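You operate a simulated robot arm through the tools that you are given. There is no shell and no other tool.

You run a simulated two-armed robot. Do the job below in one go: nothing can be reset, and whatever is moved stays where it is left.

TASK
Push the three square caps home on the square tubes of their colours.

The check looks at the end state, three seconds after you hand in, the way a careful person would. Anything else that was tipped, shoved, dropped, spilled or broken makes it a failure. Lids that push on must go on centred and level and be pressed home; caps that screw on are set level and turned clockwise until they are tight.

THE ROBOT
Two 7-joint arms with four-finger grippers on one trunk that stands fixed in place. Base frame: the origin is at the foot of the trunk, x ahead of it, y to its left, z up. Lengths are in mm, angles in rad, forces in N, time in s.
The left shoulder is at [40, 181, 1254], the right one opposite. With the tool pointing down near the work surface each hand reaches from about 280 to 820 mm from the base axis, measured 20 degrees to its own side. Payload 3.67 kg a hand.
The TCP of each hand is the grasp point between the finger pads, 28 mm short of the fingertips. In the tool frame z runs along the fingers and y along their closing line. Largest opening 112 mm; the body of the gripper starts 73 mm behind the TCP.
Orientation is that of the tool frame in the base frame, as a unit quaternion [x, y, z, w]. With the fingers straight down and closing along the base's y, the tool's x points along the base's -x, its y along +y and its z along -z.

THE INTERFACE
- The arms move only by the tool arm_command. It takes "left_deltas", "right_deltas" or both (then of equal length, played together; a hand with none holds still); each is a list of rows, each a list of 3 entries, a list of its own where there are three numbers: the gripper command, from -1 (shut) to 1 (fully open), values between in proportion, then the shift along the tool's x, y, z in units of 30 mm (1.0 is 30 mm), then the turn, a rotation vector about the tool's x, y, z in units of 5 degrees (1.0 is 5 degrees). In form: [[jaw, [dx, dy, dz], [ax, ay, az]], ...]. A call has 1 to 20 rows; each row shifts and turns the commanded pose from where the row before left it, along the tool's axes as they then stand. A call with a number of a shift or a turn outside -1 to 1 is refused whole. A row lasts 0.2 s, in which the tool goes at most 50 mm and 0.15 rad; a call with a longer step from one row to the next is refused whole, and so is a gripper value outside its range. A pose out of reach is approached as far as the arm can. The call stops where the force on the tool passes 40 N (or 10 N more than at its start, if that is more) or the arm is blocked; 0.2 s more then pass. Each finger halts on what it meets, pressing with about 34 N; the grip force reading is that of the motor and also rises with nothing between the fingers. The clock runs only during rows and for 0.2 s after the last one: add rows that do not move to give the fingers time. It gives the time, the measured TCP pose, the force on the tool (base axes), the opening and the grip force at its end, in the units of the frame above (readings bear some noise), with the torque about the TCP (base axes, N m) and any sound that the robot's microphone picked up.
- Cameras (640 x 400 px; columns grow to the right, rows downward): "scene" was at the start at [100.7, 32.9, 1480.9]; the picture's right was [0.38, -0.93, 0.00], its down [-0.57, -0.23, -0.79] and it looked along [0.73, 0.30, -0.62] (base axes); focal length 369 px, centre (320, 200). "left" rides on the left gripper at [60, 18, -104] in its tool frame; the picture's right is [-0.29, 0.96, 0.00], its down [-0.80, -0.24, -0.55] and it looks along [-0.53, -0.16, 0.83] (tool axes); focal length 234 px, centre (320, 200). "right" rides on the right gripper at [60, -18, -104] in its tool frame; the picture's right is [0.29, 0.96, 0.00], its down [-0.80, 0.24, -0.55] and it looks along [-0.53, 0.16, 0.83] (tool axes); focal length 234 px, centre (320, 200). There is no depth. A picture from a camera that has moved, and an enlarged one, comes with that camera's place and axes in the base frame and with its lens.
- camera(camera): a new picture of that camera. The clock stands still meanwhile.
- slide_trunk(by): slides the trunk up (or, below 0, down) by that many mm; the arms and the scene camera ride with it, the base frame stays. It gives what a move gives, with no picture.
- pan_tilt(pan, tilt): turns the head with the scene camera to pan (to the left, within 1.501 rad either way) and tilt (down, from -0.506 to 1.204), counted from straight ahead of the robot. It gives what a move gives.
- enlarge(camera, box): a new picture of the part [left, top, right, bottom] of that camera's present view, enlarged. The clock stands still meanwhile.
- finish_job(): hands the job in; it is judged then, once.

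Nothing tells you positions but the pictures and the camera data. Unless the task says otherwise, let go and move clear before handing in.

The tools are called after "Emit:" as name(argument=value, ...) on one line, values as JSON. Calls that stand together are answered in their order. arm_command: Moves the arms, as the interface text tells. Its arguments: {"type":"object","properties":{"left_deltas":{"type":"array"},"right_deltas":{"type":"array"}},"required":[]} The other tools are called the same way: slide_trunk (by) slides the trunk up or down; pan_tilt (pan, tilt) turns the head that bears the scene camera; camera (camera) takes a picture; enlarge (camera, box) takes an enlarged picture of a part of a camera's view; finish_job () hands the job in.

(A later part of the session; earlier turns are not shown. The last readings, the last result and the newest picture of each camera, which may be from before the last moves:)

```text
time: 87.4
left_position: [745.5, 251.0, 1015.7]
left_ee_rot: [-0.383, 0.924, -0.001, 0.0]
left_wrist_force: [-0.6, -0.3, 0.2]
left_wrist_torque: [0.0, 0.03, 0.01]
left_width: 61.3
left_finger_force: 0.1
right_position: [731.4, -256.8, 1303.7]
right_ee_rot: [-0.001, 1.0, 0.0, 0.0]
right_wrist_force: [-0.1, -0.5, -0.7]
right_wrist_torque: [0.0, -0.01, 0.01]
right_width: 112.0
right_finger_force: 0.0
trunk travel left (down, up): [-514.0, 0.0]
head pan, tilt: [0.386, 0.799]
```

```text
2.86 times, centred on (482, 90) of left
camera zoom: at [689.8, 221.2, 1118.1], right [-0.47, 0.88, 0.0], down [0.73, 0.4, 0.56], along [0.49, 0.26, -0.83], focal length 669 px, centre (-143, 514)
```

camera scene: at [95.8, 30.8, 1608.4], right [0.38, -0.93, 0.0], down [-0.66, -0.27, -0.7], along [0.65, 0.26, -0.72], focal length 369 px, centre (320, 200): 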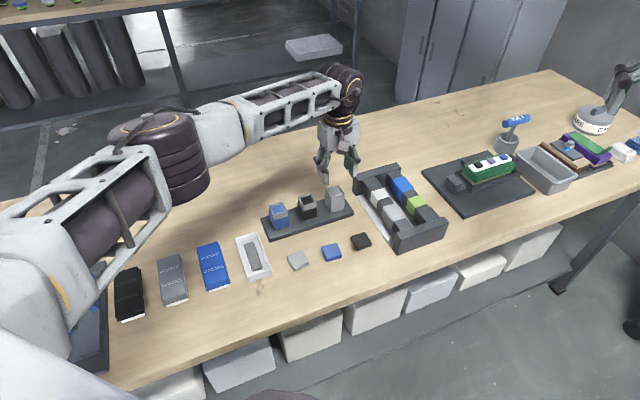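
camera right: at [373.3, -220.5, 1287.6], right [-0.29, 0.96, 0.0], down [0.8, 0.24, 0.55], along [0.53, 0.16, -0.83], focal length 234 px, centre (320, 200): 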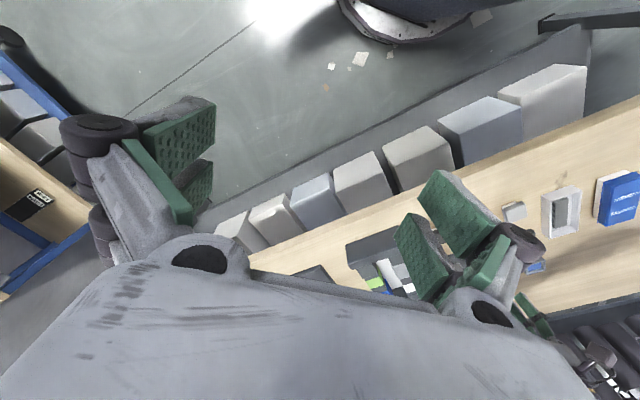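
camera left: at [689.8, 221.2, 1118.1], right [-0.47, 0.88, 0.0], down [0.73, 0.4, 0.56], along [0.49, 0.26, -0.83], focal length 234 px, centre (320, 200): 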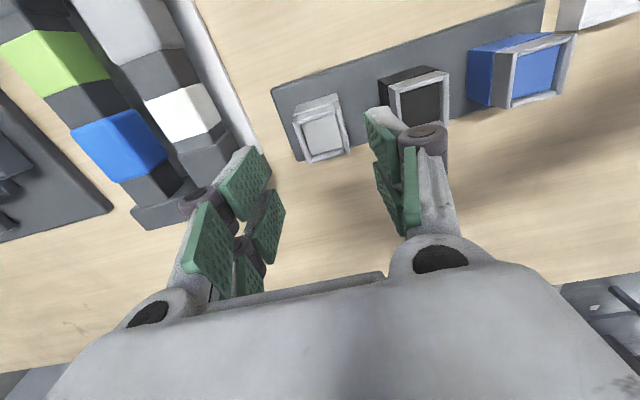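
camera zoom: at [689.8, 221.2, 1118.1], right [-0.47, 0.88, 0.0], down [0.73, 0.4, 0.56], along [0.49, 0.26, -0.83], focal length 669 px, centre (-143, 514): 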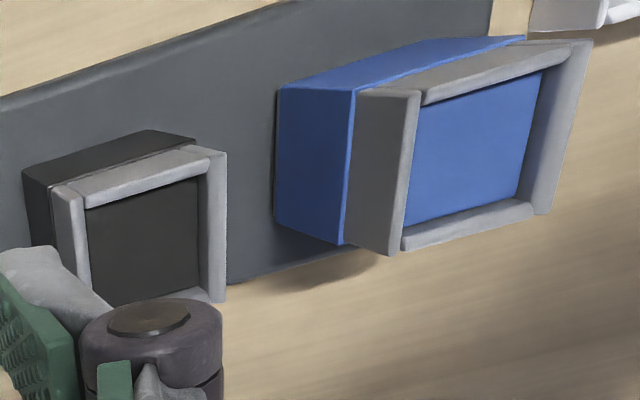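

The grey collar's outer centre is near (741.5, 251) and about 36 mm wide, with a recess that takes the cap's plug. Now I'll go back above the blue cap and lower to z ≈ 960.

Emit:
arm_command(left_deltas=[[0.1, [0.778, 0.401, 0], [0, 0, 0]], [0.1, [0.778, 0.401, 0], [0, 0, 0]], [0.1, [0.778, 0.401, 0], [0, 0, 0]], [0.1, [0.778, 0.401, 0], [0, 0, 0]], [0.1, [0.778, 0.401, 0], [0, 0, 0]], [0.1, [0.778, 0.401, 0], [0, 0, 0]], [0.1, [0, 0, 0], [0, 0, 0.63]], [0.1, [0, 0, 0], [0, 0, 0.63]], [0.1, [0, 0, 0.9], [0, 0, 0]], [0.1, [0, 0, 0.9], [0, 0, 0]], [0.1, [0, 0, 0], [0, 0, 0]], [0.1, [0, 0, 0], [0, 0, 0]]])

Emit:
camera(camera="left")

Emit:
enlarge(camera="left", box=[256, 95, 384, 175])

Emit:
camera(camera="scene")

```text
time: 90.0
left_position: [595.3, 201.4, 959.6]
left_ee_rot: [-0.332, 0.943, -0.002, 0.001]
left_wrist_force: [-0.4, -0.3, -0.5]
left_wrist_torque: [0.05, 0.0, -0.01]
left_width: 61.5
left_finger_force: 0.0
right_position: [731.1, -257.1, 1304.8]
right_ee_rot: [-0.001, 1.0, 0.0, 0.0]
right_wrist_force: [-0.1, -0.1, 0.1]
right_wrist_torque: [0.04, -0.04, -0.05]
right_width: 112.0
right_finger_force: 0.1
trunk travel left (down, up): [-514.0, 0.0]
head pan, tilt: [0.386, 0.799]
```

```text
taken
camera left: at [536.8, 177.3, 1063.2], right [-0.37, 0.93, 0.0], down [0.77, 0.31, 0.56], along [0.52, 0.2, -0.83], focal length 234 px, centre (320, 200)
```

left: 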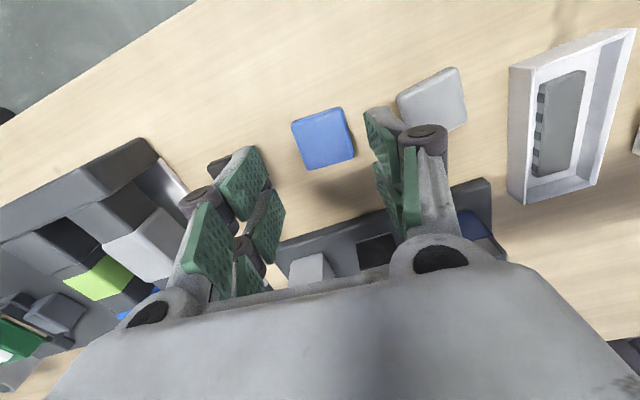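

```text
5.00 times, centred on (320, 135) of left
camera zoom: at [536.8, 177.3, 1063.2], right [-0.37, 0.93, 0.0], down [0.77, 0.31, 0.56], along [0.52, 0.2, -0.83], focal length 1171 px, centre (320, 525)
```

zoom: 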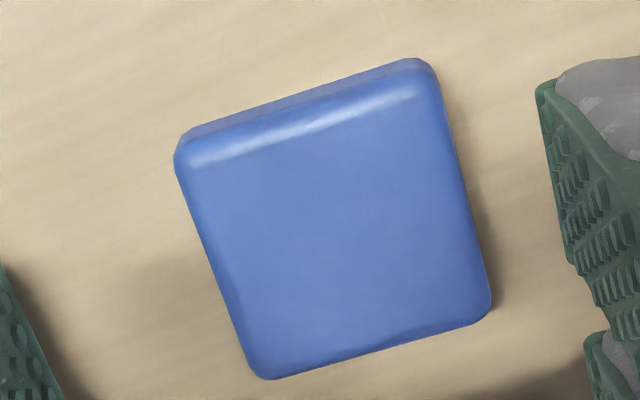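

```text
taken
camera scene: at [95.6, 30.6, 1608.4], right [0.38, -0.93, 0.0], down [-0.66, -0.27, -0.7], along [0.65, 0.26, -0.72], focal length 369 px, centre (320, 200)
```

scene: 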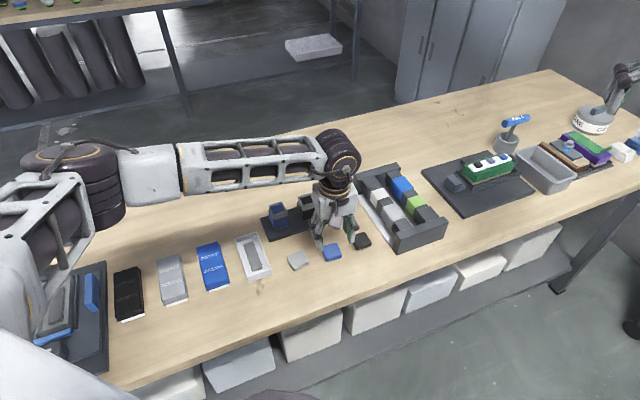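

The blue cap's centre is about (594.2, 203.4), so only small offsets remain. I'll correct them and lower so the fingertips straddle the cap just above the table.

Emit:
arm_command(left_deltas=[[0.1, [-0.04, 0.08, 0], [0, 0, 0]], [0.1, [0, 0, 0.79], [0, 0, 0]], [0.1, [0, 0, 0.79], [0, 0, 0]], [0.1, [0, 0, 0], [0, 0, 0]], [0.1, [0, 0, 0], [0, 0, 0]]])

Emit:
camera(camera="left")

Emit:
enlarge(camera="scene", box=[290, 210, 386, 270])

```text
time: 91.2
left_position: [594.6, 204.0, 912.3]
left_ee_rot: [-0.331, 0.944, -0.001, 0.001]
left_wrist_force: [0.1, 0.3, 0.5]
left_wrist_torque: [0.02, 0.0, -0.01]
left_width: 61.5
left_finger_force: 0.1
right_position: [731.1, -257.5, 1305.3]
right_ee_rot: [-0.001, 1.0, 0.0, 0.0]
right_wrist_force: [-0.5, -0.3, -0.2]
right_wrist_torque: [0.02, 0.02, -0.02]
right_width: 112.0
right_finger_force: 0.1
trunk travel left (down, up): [-514.0, 0.0]
head pan, tilt: [0.386, 0.799]
```

```text
taken
camera left: at [537.2, 180.0, 1016.2], right [-0.37, 0.93, 0.0], down [0.77, 0.31, 0.56], along [0.52, 0.21, -0.83], focal length 234 px, centre (320, 200)
```

left: 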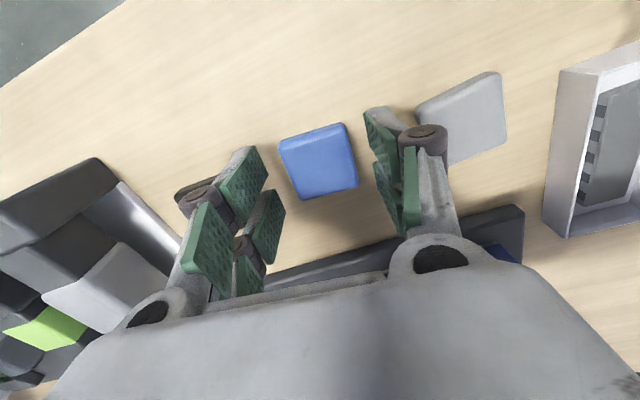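

```text
6.67 times, centred on (338, 240) of scene
camera zoom: at [95.7, 30.7, 1608.4], right [0.38, -0.93, 0.0], down [-0.66, -0.27, -0.7], along [0.65, 0.26, -0.72], focal length 2458 px, centre (200, -67)
```

zoom: 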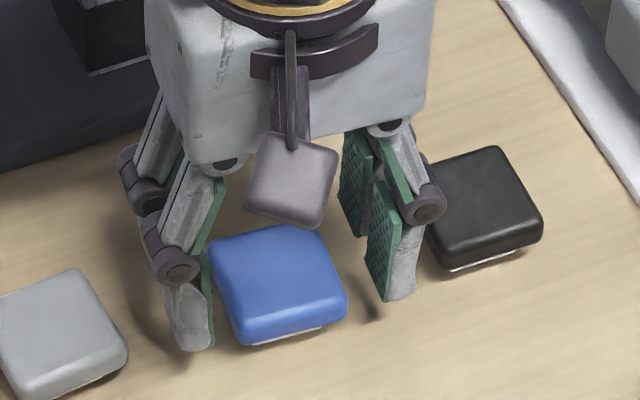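

The fingertips straddle the blue cap with clearance. I'll lower about 9 mm more, then close gently on it.

Emit:
arm_command(left_deltas=[[0.1, [0, 0, 0.15], [0, 0, 0]], [0.1, [0, 0, 0.14], [0, 0, 0]], [0.1, [0, 0, 0], [0, 0, 0]], [0.1, [0, 0, 0], [0, 0, 0]]])

Emit:
enlarge(camera="scene", box=[290, 210, 386, 270])

Emit:
enlarge(camera="left", box=[200, 90, 440, 240])

```text
time: 92.2
left_position: [596.1, 203.1, 903.9]
left_ee_rot: [-0.331, 0.944, -0.001, 0.002]
left_wrist_force: [-0.8, 0.4, -0.1]
left_wrist_torque: [0.01, 0.01, 0.0]
left_width: 61.9
left_finger_force: 0.0
right_position: [732.7, -258.4, 1305.0]
right_ee_rot: [-0.001, 1.0, 0.0, 0.0]
right_wrist_force: [-0.3, -0.1, -1.3]
right_wrist_torque: [0.02, -0.01, 0.01]
right_width: 112.4
right_finger_force: 0.1
trunk travel left (down, up): [-514.0, 0.0]
head pan, tilt: [0.386, 0.799]
```

```text
6.67 times, centred on (338, 240) of scene
camera zoom: at [95.6, 30.7, 1608.4], right [0.38, -0.93, 0.0], down [-0.66, -0.27, -0.7], along [0.65, 0.26, -0.72], focal length 2458 px, centre (200, -67)
```

zoom: 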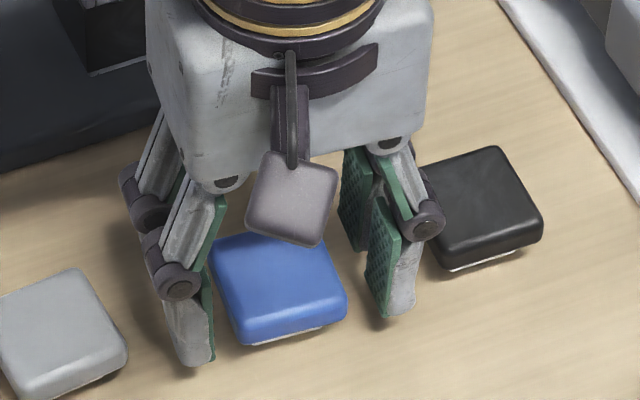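

```text
2.67 times, centred on (320, 165) of left
camera zoom: at [537.6, 179.9, 1006.6], right [-0.37, 0.93, 0.0], down [0.77, 0.31, 0.56], along [0.52, 0.21, -0.83], focal length 624 px, centre (320, 293)
```

zoom: 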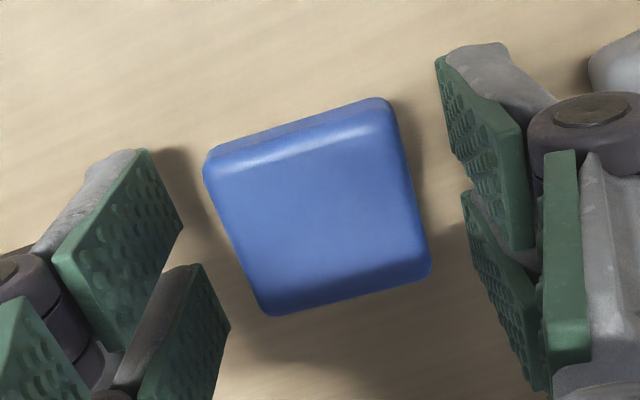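

The cap sits well centred between the pads and aligned within about a degree. Closing the grip now.

Emit:
arm_command(left_deltas=[[-0.2, [0, 0, 0], [0, 0, 0]], [-0.4, [0, 0, 0], [0, 0, 0]], [-1, [0, 0, 0], [0, 0, 0]], [-1, [0, 0, 0], [0, 0, 0]]])

Emit:
enlarge(camera="left", box=[200, 90, 440, 240])

Emit:
enlarge(camera="scene", box=[290, 210, 386, 270])

```text
time: 93.2
left_position: [596.9, 203.4, 902.9]
left_ee_rot: [-0.331, 0.944, -0.002, 0.001]
left_wrist_force: [0.3, -0.2, 0.0]
left_wrist_torque: [-0.02, 0.02, -0.01]
left_width: 41.3
left_finger_force: 33.8
right_position: [732.0, -258.1, 1304.8]
right_ee_rot: [-0.001, 1.0, 0.001, 0.0]
right_wrist_force: [-0.5, 0.0, 0.3]
right_wrist_torque: [0.01, 0.0, 0.0]
right_width: 112.0
right_finger_force: 0.1
trunk travel left (down, up): [-514.0, 0.0]
head pan, tilt: [0.386, 0.799]
```

```text
2.67 times, centred on (320, 165) of left
camera zoom: at [537.6, 179.8, 1006.6], right [-0.37, 0.93, 0.0], down [0.77, 0.31, 0.56], along [0.52, 0.21, -0.83], focal length 624 px, centre (320, 293)
```

zoom: 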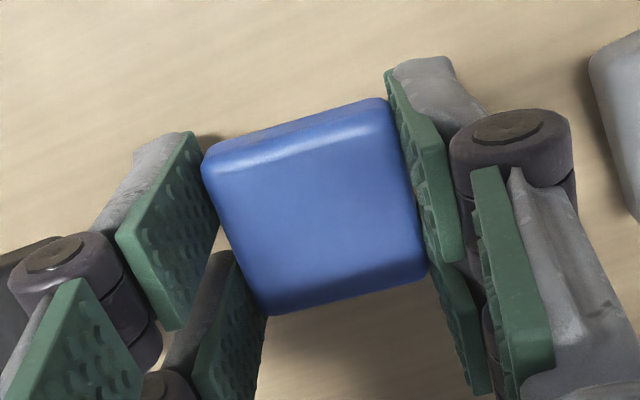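

```text
6.67 times, centred on (338, 240) of scene
camera zoom: at [95.7, 30.7, 1608.4], right [0.38, -0.93, 0.0], down [-0.66, -0.27, -0.7], along [0.65, 0.26, -0.72], focal length 2458 px, centre (200, -67)
```

zoom: 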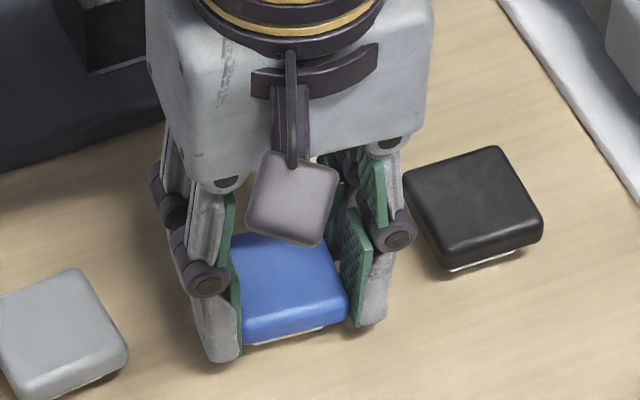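

The cap is gripped firmly at 41 mm width and stayed centred. I'll lift it straight up and check it from the cameras.

Emit:
arm_command(left_deltas=[[-1, [0, 0, -0.2], [0, 0, 0]], [-1, [0, 0, -0.8], [0, 0, 0]], [-1, [0, 0, -0.8], [0, 0, 0]], [-1, [0, 0, -0.8], [0, 0, 0]], [-1, [0, 0, -0.8], [0, 0, 0]], [-1, [0, 0, 0], [0, 0, 0]], [-1, [0, 0, 0], [0, 0, 0]]])

Emit:
enlarge(camera="left", box=[200, 90, 440, 240])

Emit:
enlarge(camera="scene", box=[290, 190, 386, 250])

```text
time: 94.8
left_position: [596.3, 204.9, 1004.6]
left_ee_rot: [-0.331, 0.944, -0.002, 0.0]
left_wrist_force: [-0.1, 0.5, -1.1]
left_wrist_torque: [0.04, -0.03, 0.0]
left_width: 41.1
left_finger_force: 34.1
right_position: [732.2, -258.2, 1305.1]
right_ee_rot: [0.0, 1.0, 0.0, 0.0]
right_wrist_force: [-0.1, -0.3, 0.1]
right_wrist_torque: [0.02, 0.04, 0.02]
right_width: 111.8
right_finger_force: 0.0
trunk travel left (down, up): [-514.0, 0.0]
head pan, tilt: [0.386, 0.799]
```

```text
2.67 times, centred on (320, 165) of left
camera zoom: at [537.8, 180.7, 1107.4], right [-0.37, 0.93, 0.0], down [0.77, 0.31, 0.56], along [0.52, 0.21, -0.83], focal length 624 px, centre (320, 293)
```

zoom: 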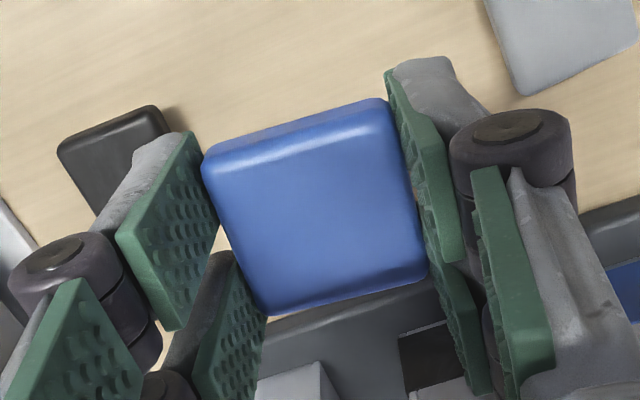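

```text
6.67 times, centred on (338, 220) of scene
camera zoom: at [95.9, 30.7, 1608.3], right [0.38, -0.93, 0.0], down [-0.66, -0.27, -0.7], along [0.65, 0.26, -0.72], focal length 2458 px, centre (200, 67)
```

zoom: 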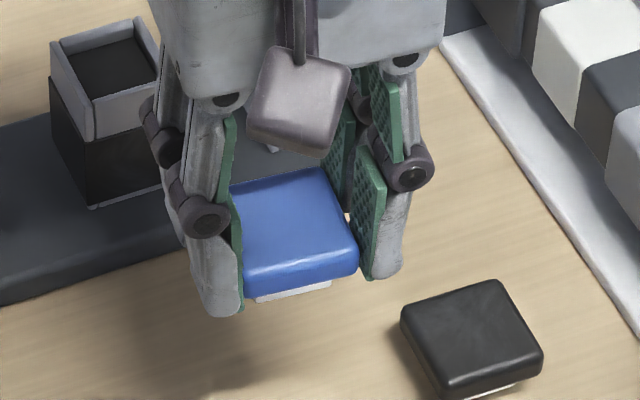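

The cap is level in the grip with its white plug below. I'll turn to 135° and move so the left camera sits right above the blue tube, to measure the tube precisely.

Emit:
arm_command(left_deltas=[[-1, [0, 0, 0], [0, 0, -0.63]], [-1, [0, 0, 0], [0, 0, -0.63]], [-1, [-0.82, 0.278, 0], [0, 0, 0]], [-1, [-0.82, 0.278, 0], [0, 0, 0]], [-1, [-0.82, 0.278, 0], [0, 0, 0]], [-1, [-0.82, 0.278, 0], [0, 0, 0]], [-1, [-0.82, 0.278, 0], [0, 0, 0]], [-1, [-0.82, 0.278, 0], [0, 0, 0]], [-1, [-0.82, 0.278, 0], [0, 0, 0]], [-1, [-0.82, 0.278, 0], [0, 0, 0]], [-1, [0, 0, 0], [0, 0, 0]], [-1, [0, 0, 0], [0, 0, 0]], [-1, [0, 0, 0], [0, 0, 0]]])

Emit:
camera(camera="left")

Emit:
camera(camera="scene")

```text
time: 97.6
left_position: [686.5, 393.4, 1004.9]
left_ee_rot: [-0.382, 0.924, -0.001, 0.0]
left_wrist_force: [0.6, 0.0, -1.2]
left_wrist_torque: [0.02, 0.01, -0.02]
left_width: 41.2
left_finger_force: 33.8
right_position: [732.1, -256.7, 1304.7]
right_ee_rot: [-0.001, 1.0, 0.0, 0.0]
right_wrist_force: [0.6, 0.2, -0.7]
right_wrist_torque: [0.0, -0.02, 0.01]
right_width: 112.1
right_finger_force: 0.1
trunk travel left (down, up): [-514.0, 0.0]
head pan, tilt: [0.386, 0.799]
```

```text
taken
camera left: at [631.3, 362.4, 1107.5], right [-0.47, 0.88, 0.0], down [0.73, 0.4, 0.56], along [0.49, 0.26, -0.83], focal length 234 px, centre (320, 200)
```

left: 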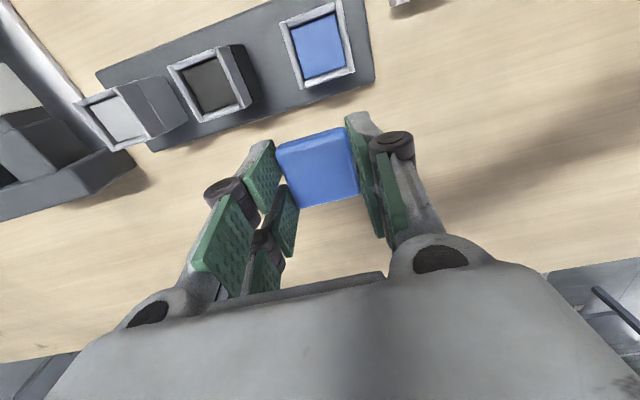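

```text
taken
camera scene: at [96.0, 30.9, 1608.3], right [0.38, -0.93, 0.0], down [-0.66, -0.27, -0.7], along [0.65, 0.26, -0.72], focal length 369 px, centre (320, 200)
```

scene: 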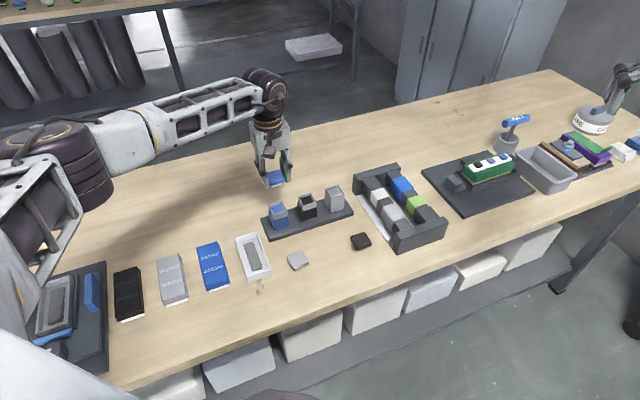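

The blue tube is directly below the camera. Enlarging for a precise measurement of its rim and of the cap in the grip.

Emit:
enlarge(camera="left", box=[256, 0, 384, 80])

Emit:
enlarge(camera="left", box=[240, 110, 400, 220])

Emit:
enlarge(camera="scene", box=[235, 140, 331, 200])

```text
5.00 times, centred on (320, 40) of left
camera zoom: at [631.3, 362.4, 1107.5], right [-0.47, 0.88, 0.0], down [0.73, 0.4, 0.56], along [0.49, 0.26, -0.83], focal length 1171 px, centre (320, 1000)
```

zoom: 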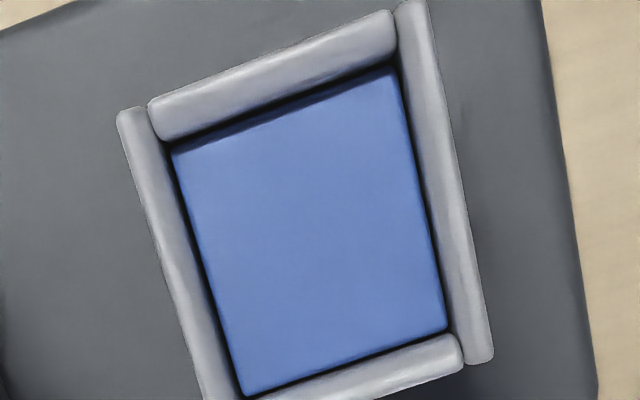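

```text
3.64 times, centred on (320, 165) of left
camera zoom: at [631.3, 362.4, 1107.5], right [-0.47, 0.88, 0.0], down [0.73, 0.4, 0.56], along [0.49, 0.26, -0.83], focal length 852 px, centre (320, 327)
```

zoom: 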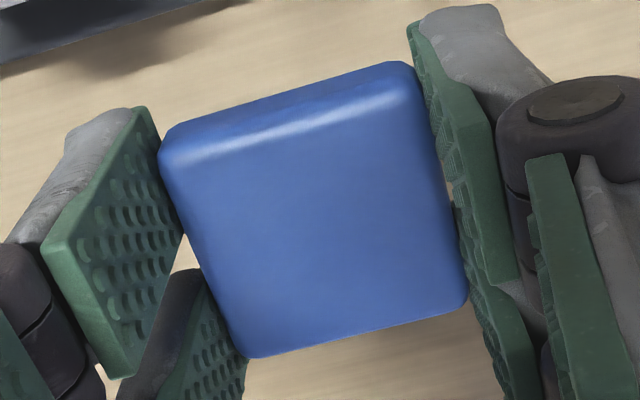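

```text
6.67 times, centred on (283, 170) of scene
camera zoom: at [96.0, 30.9, 1608.3], right [0.38, -0.93, 0.0], down [-0.66, -0.27, -0.7], along [0.65, 0.26, -0.72], focal length 2458 px, centre (567, 400)
```

zoom: 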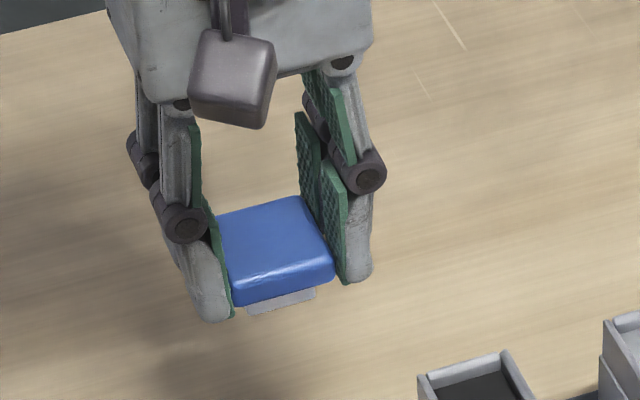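

I need the lower part of the rim too; enlarging a slightly lower window.

Emit:
enlarge(camera="left", box=[264, 0, 376, 100])

```text
4.00 times, centred on (320, 50) of left
camera zoom: at [631.3, 362.4, 1107.5], right [-0.47, 0.88, 0.0], down [0.73, 0.4, 0.56], along [0.49, 0.26, -0.83], focal length 937 px, centre (320, 800)
```

zoom: 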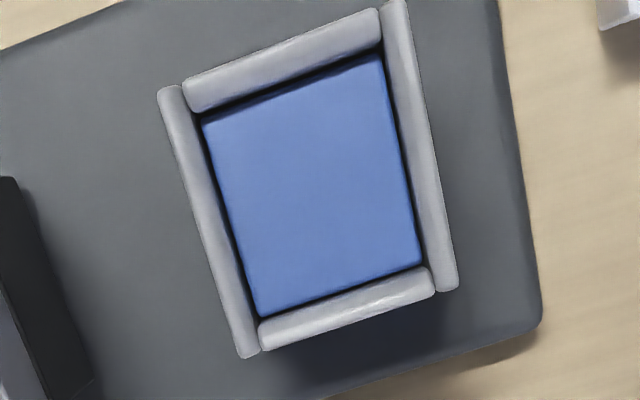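

Measured in the tool frame, the rim centre is at (58.5, 17.0) mm, turned about 1.2° from the cap, while the cap sits about 0.8 mm off the TCP along tool x. I'll turn and shift to put the cap over the tube, still about 30 mm above it.

Emit:
arm_command(left_deltas=[[-1, [0, 0, 0], [0, 0, 0.24]], [-1, [0.646, 0.175, 0], [0, 0, 0]], [-1, [0.646, 0.175, 0], [0, 0, 0]], [-1, [0.645, 0.176, 0], [0, 0, 0]], [-1, [0, 0, 0], [0, 0, 0]], [-1, [0, 0, 0], [0, 0, 0]], [-1, [0, 0, 0], [0, 0, 0]]])

Emit:
camera(camera="scene")

Emit:
camera(camera="left")

```text
time: 99.2
left_position: [633.9, 360.7, 1004.8]
left_ee_rot: [-0.373, 0.928, -0.002, 0.001]
left_wrist_force: [0.3, 0.1, -0.2]
left_wrist_torque: [0.02, -0.01, -0.03]
left_width: 41.1
left_finger_force: 34.6
right_position: [730.9, -256.6, 1304.6]
right_ee_rot: [-0.001, 1.0, 0.001, 0.001]
right_wrist_force: [-0.5, 0.6, -0.2]
right_wrist_torque: [0.01, -0.01, -0.02]
right_width: 112.1
right_finger_force: 0.1
trunk travel left (down, up): [-514.0, 0.0]
head pan, tilt: [0.386, 0.799]
```

```text
taken
camera scene: at [95.5, 30.7, 1608.4], right [0.38, -0.93, 0.0], down [-0.66, -0.27, -0.7], along [0.65, 0.26, -0.72], focal length 369 px, centre (320, 200)
```

scene: 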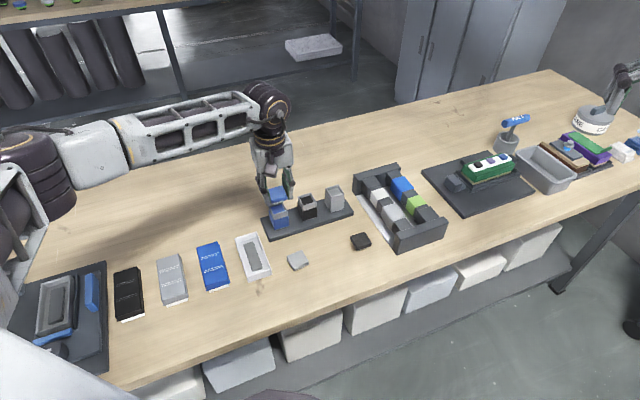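

```text
taken
camera left: at [578.4, 331.9, 1108.1], right [-0.46, 0.89, 0.0], down [0.74, 0.38, 0.56], along [0.5, 0.25, -0.83], focal length 234 px, centre (320, 200)
```

left: 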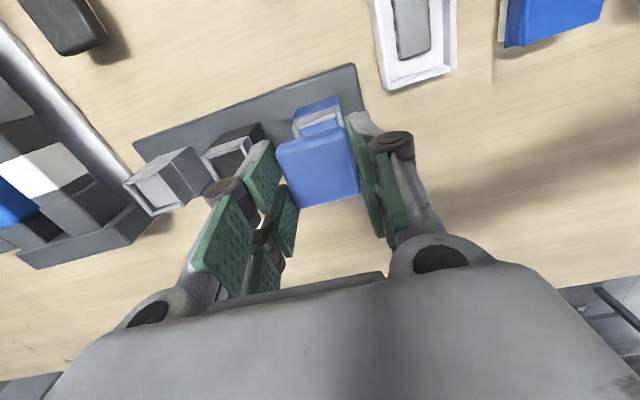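

The cap now hangs above the blue tube. I'll check the alignment closely from both cameras.

Emit:
enlarge(camera="scene", box=[246, 178, 310, 230])

Emit:
enlarge(camera="left", box=[256, 80, 384, 220])

```text
7.69 times, centred on (278, 204) of scene
camera zoom: at [95.5, 30.7, 1608.4], right [0.38, -0.93, 0.0], down [-0.66, -0.27, -0.7], along [0.65, 0.26, -0.72], focal length 2836 px, centre (643, 169)
```

zoom: 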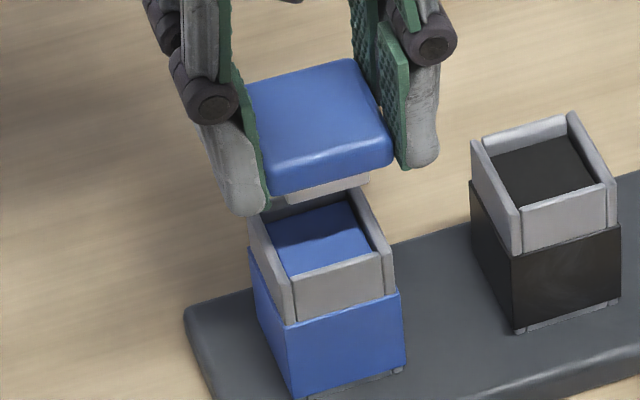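

```text
2.86 times, centred on (320, 150) of left
camera zoom: at [578.4, 331.9, 1108.1], right [-0.46, 0.89, 0.0], down [0.74, 0.38, 0.56], along [0.5, 0.25, -0.83], focal length 669 px, centre (320, 343)
```

zoom: 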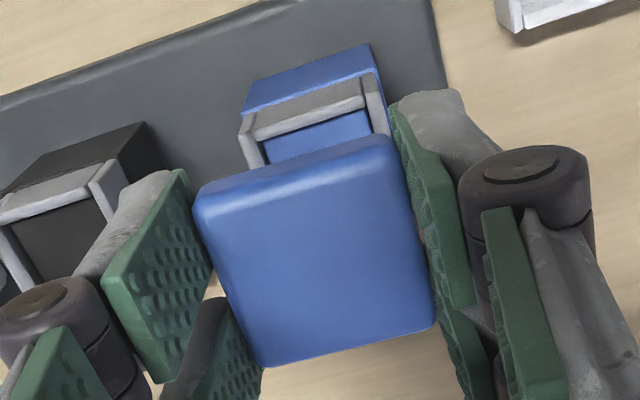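

The white plug hangs right above the collar opening. I'll lower so the plug is just a few millimetres above the rim and check again.

Emit:
arm_command(left_deltas=[[-1, [0, 0, 0.45], [0, 0, 0]], [-1, [0, 0, 0.4], [0, 0, 0]], [-1, [0, 0, 0], [0, 0, 0]], [-1, [0, 0, 0], [0, 0, 0]]])

Emit:
enlarge(camera="scene", box=[254, 186, 302, 228])

Emit:
enlarge(camera="left", box=[256, 80, 384, 220])

```text
time: 100.2
left_position: [635.3, 361.6, 978.5]
left_ee_rot: [-0.373, 0.928, -0.001, 0.001]
left_wrist_force: [0.2, 0.4, 0.1]
left_wrist_torque: [0.0, -0.02, -0.02]
left_width: 41.1
left_finger_force: 33.7
right_position: [731.0, -257.0, 1305.3]
right_ee_rot: [0.0, 1.0, -0.001, 0.0]
right_wrist_force: [1.1, -0.3, -0.2]
right_wrist_torque: [0.0, -0.01, 0.03]
right_width: 112.3
right_finger_force: 0.0
trunk travel left (down, up): [-514.0, 0.0]
head pan, tilt: [0.386, 0.799]
```

```text
9.52 times, centred on (278, 207) of scene
camera zoom: at [95.8, 30.8, 1608.4], right [0.38, -0.93, 0.0], down [-0.66, -0.27, -0.7], along [0.65, 0.26, -0.72], focal length 3512 px, centre (720, 133)
```

zoom: 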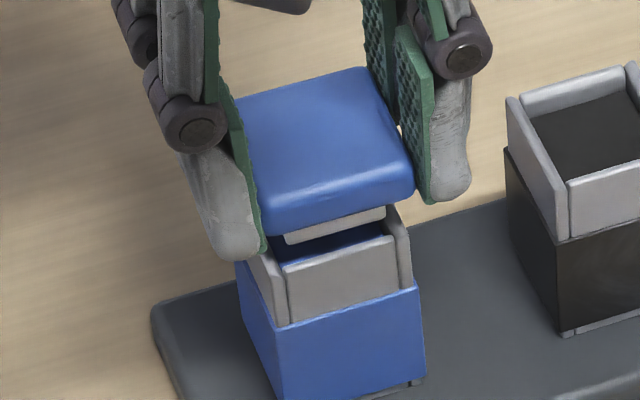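

```text
2.86 times, centred on (320, 150) of left
camera zoom: at [578.5, 332.6, 1082.4], right [-0.46, 0.89, 0.0], down [0.74, 0.38, 0.56], along [0.5, 0.25, -0.83], focal length 669 px, centre (320, 343)
```

zoom: 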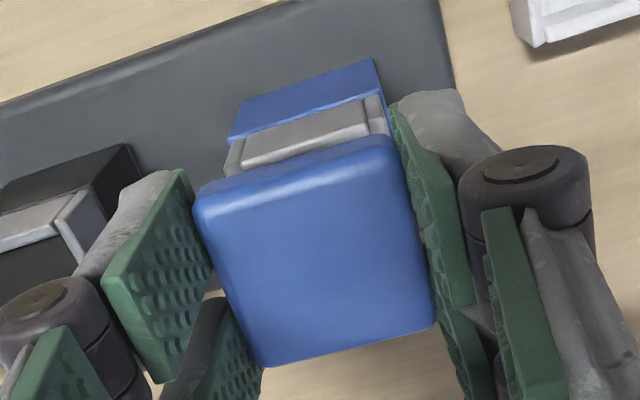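

It looks close. I'll zoom further into the gap between plug and collar to judge any remaining offset.

Emit:
enlarge(camera="scene", box=[266, 204, 298, 224])

Emit:
enlarge(camera="left", box=[288, 95, 352, 155])

```text
16.00 times, centred on (282, 214) of scene
camera zoom: at [95.8, 30.8, 1608.4], right [0.38, -0.93, 0.0], down [-0.66, -0.27, -0.7], along [0.65, 0.26, -0.72], focal length 5899 px, centre (928, -24)
```

zoom: 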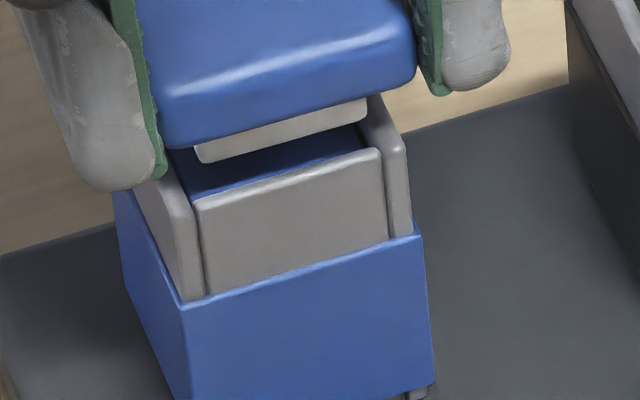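

```text
6.67 times, centred on (320, 125) of left
camera zoom: at [578.5, 332.6, 1082.4], right [-0.46, 0.89, 0.0], down [0.74, 0.38, 0.56], along [0.5, 0.25, -0.83], focal length 1561 px, centre (320, 700)
```

zoom: 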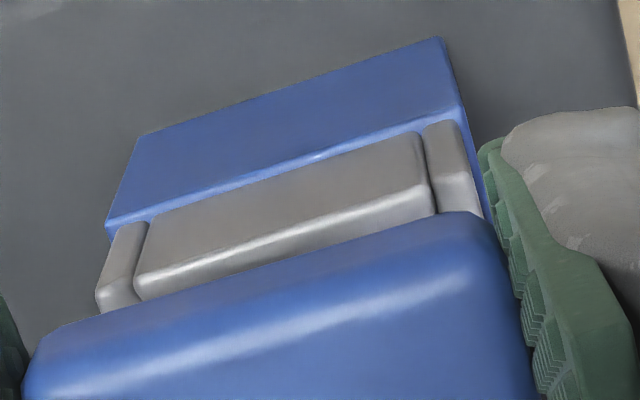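

Both views agree that the cap is about 1° off the tube's turn, and sideways it is centred within about half a millimetre. I'll turn it back 1.1° and lower 6 mm slowly while watching the force.

Emit:
arm_command(left_deltas=[[-1, [0, 0, 0], [0, 0, -0.22]], [-1, [0, 0, 0], [0, 0, 0]], [-1, [0, 0, 0.05], [0, 0, 0]], [-1, [0, 0, 0.05], [0, 0, 0]], [-1, [0, 0, 0.05], [0, 0, 0]], [-1, [0, 0, 0.05], [0, 0, 0]], [-1, [0, 0, 0], [0, 0, 0]]])

Emit:
enlarge(camera="scene", box=[266, 204, 298, 224])

Emit:
enlarge(camera="left", box=[288, 95, 352, 155])

```text
time: 101.8
left_position: [633.3, 361.9, 973.8]
left_ee_rot: [-0.382, 0.924, -0.003, 0.001]
left_wrist_force: [0.2, 0.3, 0.7]
left_wrist_torque: [0.0, 0.03, 0.02]
left_width: 41.2
left_finger_force: 34.5
right_position: [731.0, -256.7, 1304.9]
right_ee_rot: [-0.001, 1.0, 0.0, 0.0]
right_wrist_force: [-0.5, 0.3, 0.2]
right_wrist_torque: [0.0, -0.02, 0.0]
right_width: 111.8
right_finger_force: 0.0
trunk travel left (down, up): [-514.0, 0.0]
head pan, tilt: [0.386, 0.799]
```

```text
16.00 times, centred on (282, 214) of scene
camera zoom: at [95.6, 30.7, 1608.4], right [0.38, -0.93, 0.0], down [-0.66, -0.27, -0.7], along [0.65, 0.26, -0.72], focal length 5899 px, centre (928, -24)
```

zoom: 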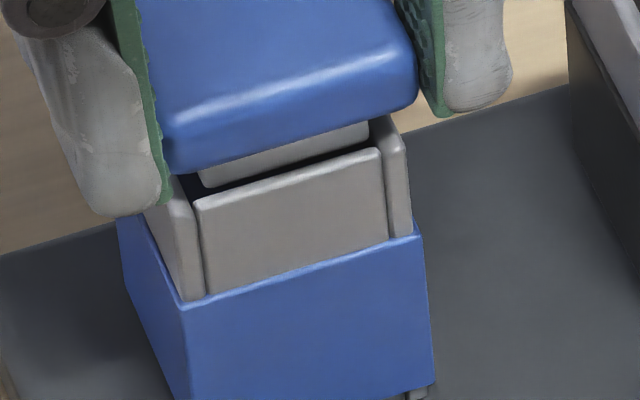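

```text
6.67 times, centred on (320, 125) of left
camera zoom: at [579.1, 331.8, 1076.6], right [-0.47, 0.88, 0.0], down [0.73, 0.39, 0.56], along [0.49, 0.26, -0.83], focal length 1561 px, centre (320, 700)
```

zoom: 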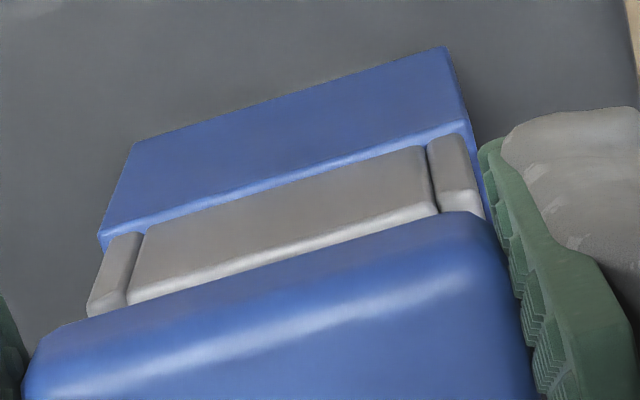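

The cap is now parallel to the collar and no contact force shows. Lowering 3 mm more in small steps.

Emit:
arm_command(left_deltas=[[-1, [0, 0, 0.05], [0, 0, 0]], [-1, [0, 0, 0.05], [0, 0, 0]], [-1, [0, 0, 0], [0, 0, 0]]])

Emit:
enlarge(camera="scene", box=[266, 204, 298, 224])

```text
time: 102.6
left_position: [633.8, 362.5, 969.6]
left_ee_rot: [-0.382, 0.924, -0.001, 0.001]
left_wrist_force: [0.3, 0.9, 0.4]
left_wrist_torque: [0.03, -0.02, 0.01]
left_width: 41.2
left_finger_force: 33.8
right_position: [730.4, -257.2, 1305.1]
right_ee_rot: [-0.002, 1.0, 0.001, 0.0]
right_wrist_force: [0.0, 1.0, -0.6]
right_wrist_torque: [0.0, 0.0, 0.01]
right_width: 112.2
right_finger_force: 0.1
trunk travel left (down, up): [-514.0, 0.0]
head pan, tilt: [0.386, 0.799]
```

```text
16.00 times, centred on (282, 214) of scene
camera zoom: at [95.4, 30.6, 1608.4], right [0.38, -0.93, 0.0], down [-0.66, -0.27, -0.7], along [0.65, 0.26, -0.72], focal length 5899 px, centre (928, -24)
```

zoom: 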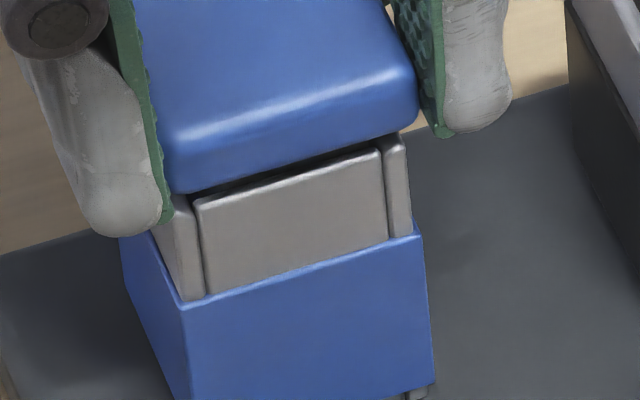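

No contact force, and the plug has entered the collar. Continuing slowly until it seats.

Emit:
arm_command(left_deltas=[[-1, [0, 0, 0.05], [0, 0, 0]], [-1, [0, 0, 0.05], [0, 0, 0]], [-1, [0, 0, 0], [0, 0, 0]]])

Emit:
enlarge(camera="scene", box=[266, 204, 298, 224])

```text
time: 103.4
left_position: [633.9, 361.2, 966.2]
left_ee_rot: [-0.381, 0.924, -0.002, 0.0]
left_wrist_force: [0.5, 0.4, 0.4]
left_wrist_torque: [0.02, 0.03, -0.03]
left_width: 41.4
left_finger_force: 34.2
right_position: [731.4, -257.4, 1304.4]
right_ee_rot: [0.0, 1.0, 0.001, 0.0]
right_wrist_force: [0.1, 0.4, -0.6]
right_wrist_torque: [0.05, -0.04, 0.0]
right_width: 111.9
right_finger_force: 0.1
trunk travel left (down, up): [-514.0, 0.0]
head pan, tilt: [0.386, 0.799]
```

```text
16.00 times, centred on (282, 214) of scene
camera zoom: at [95.7, 30.8, 1608.4], right [0.38, -0.93, 0.0], down [-0.66, -0.27, -0.7], along [0.65, 0.26, -0.72], focal length 5899 px, centre (928, -24)
```

zoom: 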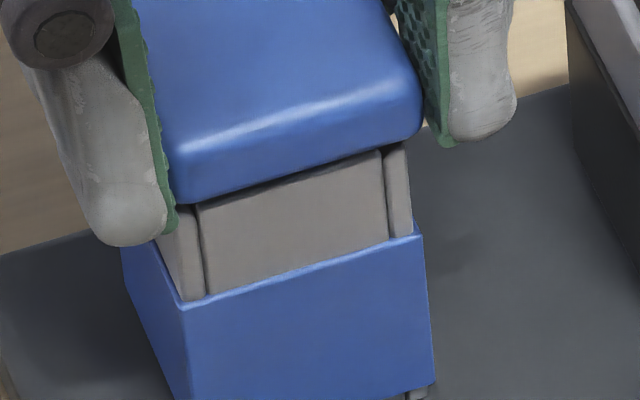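

Still no force; a small gap may remain under the shell. Continuing down in small steps.

Emit:
arm_command(left_deltas=[[-1, [0, 0, 0.04], [0, 0, 0]], [-1, [0, 0, 0.04], [0, 0, 0]], [-1, [0, 0, 0], [0, 0, 0]]])

Emit:
enlarge(camera="scene", box=[266, 204, 298, 224])

```text
time: 104.2
left_position: [633.4, 361.1, 966.3]
left_ee_rot: [-0.382, 0.924, -0.002, 0.001]
left_wrist_force: [2.5, 3.4, 9.8]
left_wrist_torque: [-0.04, 0.38, -0.11]
left_width: 41.2
left_finger_force: 34.0
right_position: [729.9, -256.9, 1306.3]
right_ee_rot: [-0.001, 1.0, 0.0, -0.001]
right_wrist_force: [-0.1, 0.4, 0.3]
right_wrist_torque: [-0.02, 0.01, 0.01]
right_width: 112.1
right_finger_force: 0.1
trunk travel left (down, up): [-514.0, 0.0]
head pan, tilt: [0.386, 0.799]
```

```text
16.00 times, centred on (282, 214) of scene
camera zoom: at [95.1, 30.7, 1608.5], right [0.38, -0.93, 0.0], down [-0.66, -0.27, -0.7], along [0.65, 0.26, -0.72], focal length 5899 px, centre (928, -24)
```

zoom: 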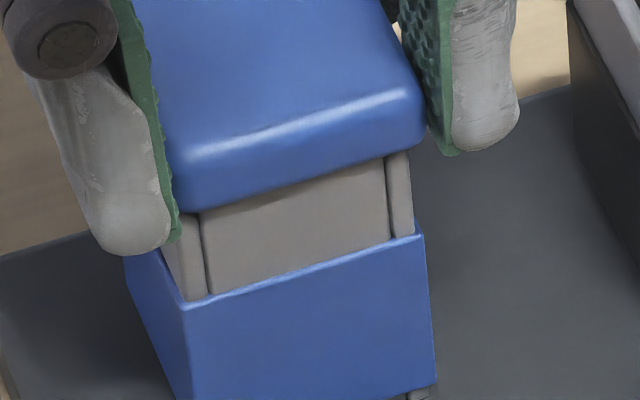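

Contact now shows about 10 N with a sideways push toward +x+y, so the plug is rubbing on the near wall. I'll lift 2 mm, shift 0.9 mm away from that wall and try again.

Emit:
arm_command(left_deltas=[[-1, [0, 0, -0.09], [0, 0, 0]], [-1, [-0.03, 0, 0], [0, 0, 0]], [-1, [0, 0, 0.03], [0, 0, 0]], [-1, [0, 0, 0.03], [0, 0, 0]], [-1, [0, 0, 0.03], [0, 0, 0]], [-1, [0, 0, 0], [0, 0, 0]]])

Emit:
enlarge(camera="scene", box=[266, 204, 298, 224])

```text
time: 105.6
left_position: [634.4, 360.5, 965.1]
left_ee_rot: [-0.382, 0.924, -0.001, 0.002]
left_wrist_force: [-0.4, -5.1, 11.1]
left_wrist_torque: [-0.28, 0.41, 0.03]
left_width: 41.2
left_finger_force: 34.1
right_position: [729.3, -258.6, 1305.5]
right_ee_rot: [0.0, 1.0, 0.001, 0.0]
right_wrist_force: [-0.8, -0.4, -0.3]
right_wrist_torque: [-0.03, -0.03, -0.01]
right_width: 112.0
right_finger_force: 0.2
trunk travel left (down, up): [-514.0, 0.0]
head pan, tilt: [0.386, 0.799]
```

```text
16.00 times, centred on (282, 214) of scene
camera zoom: at [94.2, 29.3, 1608.5], right [0.38, -0.93, 0.0], down [-0.66, -0.27, -0.7], along [0.65, 0.26, -0.72], focal length 5899 px, centre (928, -24)
```

zoom: 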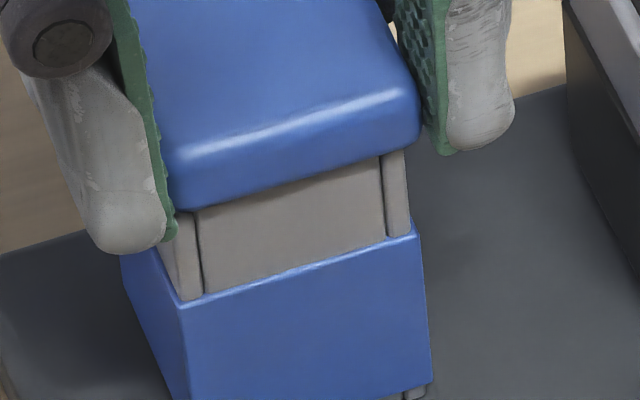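

The shell now appears to sit on the rim. I'll press down a bit more firmly in small steps and listen for a click.

Emit:
arm_command(left_deltas=[[-1, [0, 0, 0.03], [0, 0, 0]], [-1, [0, 0, 0.03], [0, 0, 0]], [-1, [0, 0, 0.03], [0, 0, 0]], [-1, [0, 0, 0], [0, 0, 0]]])

Emit:
enlarge(camera="scene", box=[266, 204, 298, 224])

```text
time: 106.6
left_position: [634.2, 361.1, 964.3]
left_ee_rot: [-0.382, 0.924, -0.002, 0.002]
left_wrist_force: [4.4, -6.0, 21.5]
left_wrist_torque: [-0.54, 0.27, -0.05]
left_width: 41.2
left_finger_force: 34.3
right_position: [729.9, -260.3, 1304.8]
right_ee_rot: [0.0, 1.0, 0.0, 0.0]
right_wrist_force: [0.1, 1.2, -0.1]
right_wrist_torque: [-0.02, 0.0, 0.02]
right_width: 112.0
right_finger_force: 0.0
trunk travel left (down, up): [-514.0, 0.0]
head pan, tilt: [0.386, 0.799]
```

```text
16.00 times, centred on (282, 214) of scene
camera zoom: at [93.8, 28.5, 1608.6], right [0.38, -0.93, 0.0], down [-0.66, -0.27, -0.7], along [0.65, 0.26, -0.72], focal length 5899 px, centre (928, -24)
```

zoom: 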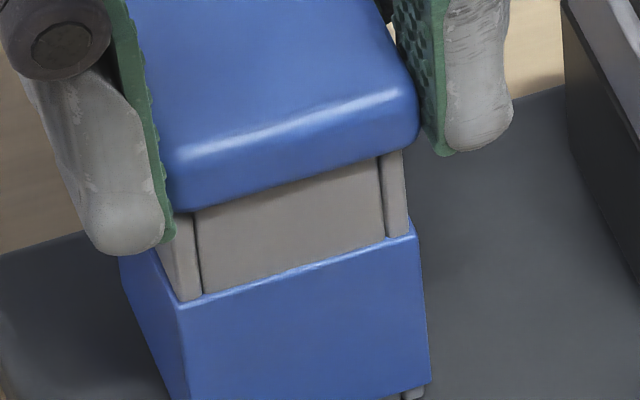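

Force is 21 N with no click. I'll check from the hand camera whether any gap remains between shell and collar.

Emit:
enlarge(camera="left", box=[272, 95, 368, 155])

Emit:
enlarge(camera="scene", box=[256, 196, 320, 236])

```text
6.67 times, centred on (320, 125) of left
camera zoom: at [578.2, 331.1, 1068.4], right [-0.47, 0.88, -0.01], down [0.73, 0.39, 0.56], along [0.49, 0.26, -0.83], focal length 1561 px, centre (320, 700)
```

zoom: 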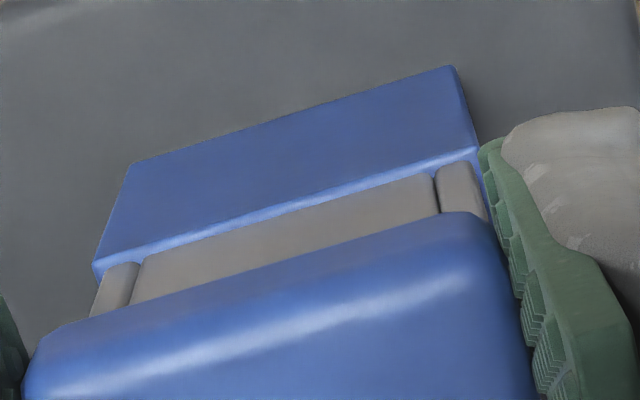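

```text
10.00 times, centred on (288, 216) of scene
camera zoom: at [93.8, 28.5, 1608.6], right [0.38, -0.93, 0.0], down [-0.66, -0.27, -0.7], along [0.65, 0.26, -0.72], focal length 3687 px, centre (640, 40)
```

zoom: 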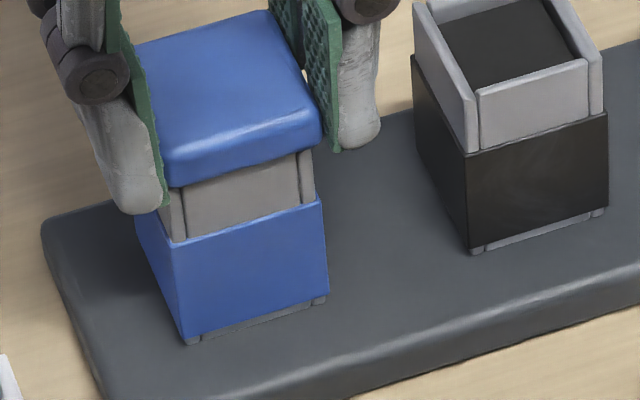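

The two views disagree slightly on centring, so I'll zoom in on each side of the cap and collar.

Emit:
enlarge(camera="left", box=[268, 120, 316, 150])

Emit:
enlarge(camera="left", box=[324, 105, 372, 135])

Emit:
enlarge(camera="scene", box=[268, 208, 284, 222])

Emit:
enlarge(camera="scene", box=[280, 206, 296, 220])

```text
13.33 times, centred on (292, 135) of left
camera zoom: at [578.2, 331.1, 1068.4], right [-0.47, 0.88, -0.01], down [0.73, 0.39, 0.56], along [0.49, 0.26, -0.83], focal length 3122 px, centre (693, 1067)
```

zoom: 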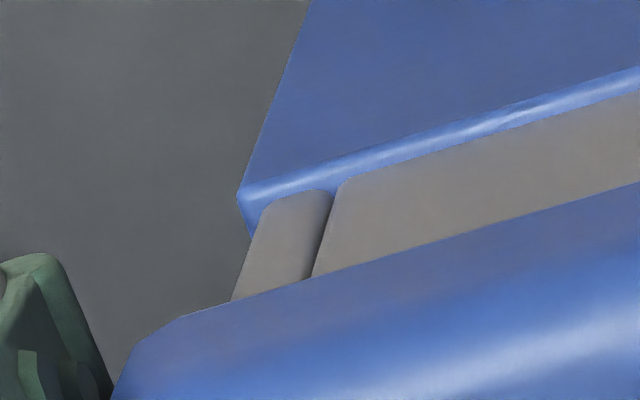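

```text
13.33 times, centred on (348, 120) of left
camera zoom: at [578.2, 331.1, 1068.4], right [-0.47, 0.88, -0.01], down [0.73, 0.39, 0.56], along [0.49, 0.26, -0.83], focal length 3122 px, centre (-53, 1267)
```

zoom: 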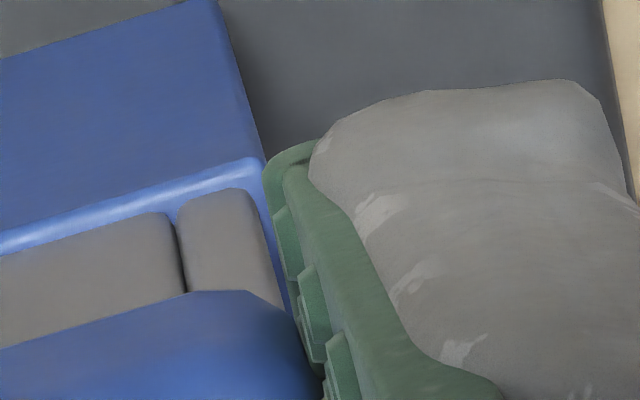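

```text
16.00 times, centred on (276, 215) of scene
camera zoom: at [93.8, 28.5, 1608.6], right [0.38, -0.93, 0.0], down [-0.66, -0.27, -0.7], along [0.65, 0.26, -0.72], focal length 5899 px, centre (1024, -40)
```

zoom: 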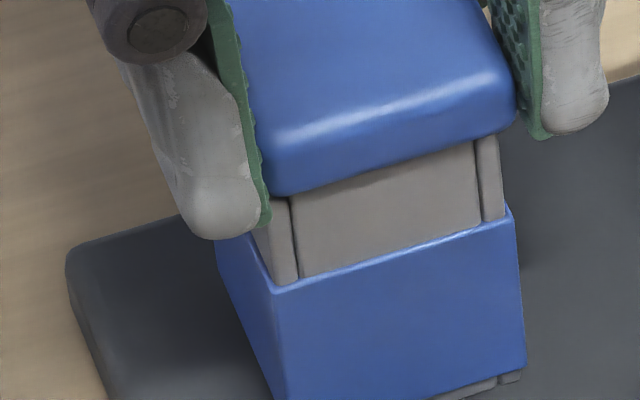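

```text
16.00 times, centred on (288, 213) of scene
camera zoom: at [93.8, 28.5, 1608.6], right [0.38, -0.93, 0.0], down [-0.66, -0.27, -0.7], along [0.65, 0.26, -0.72], focal length 5899 px, centre (832, -8)
```

zoom: 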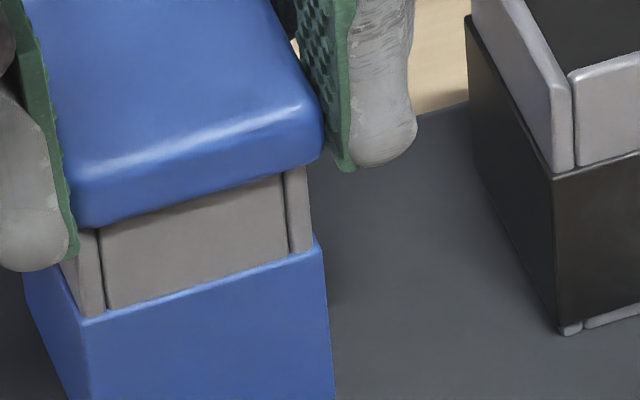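

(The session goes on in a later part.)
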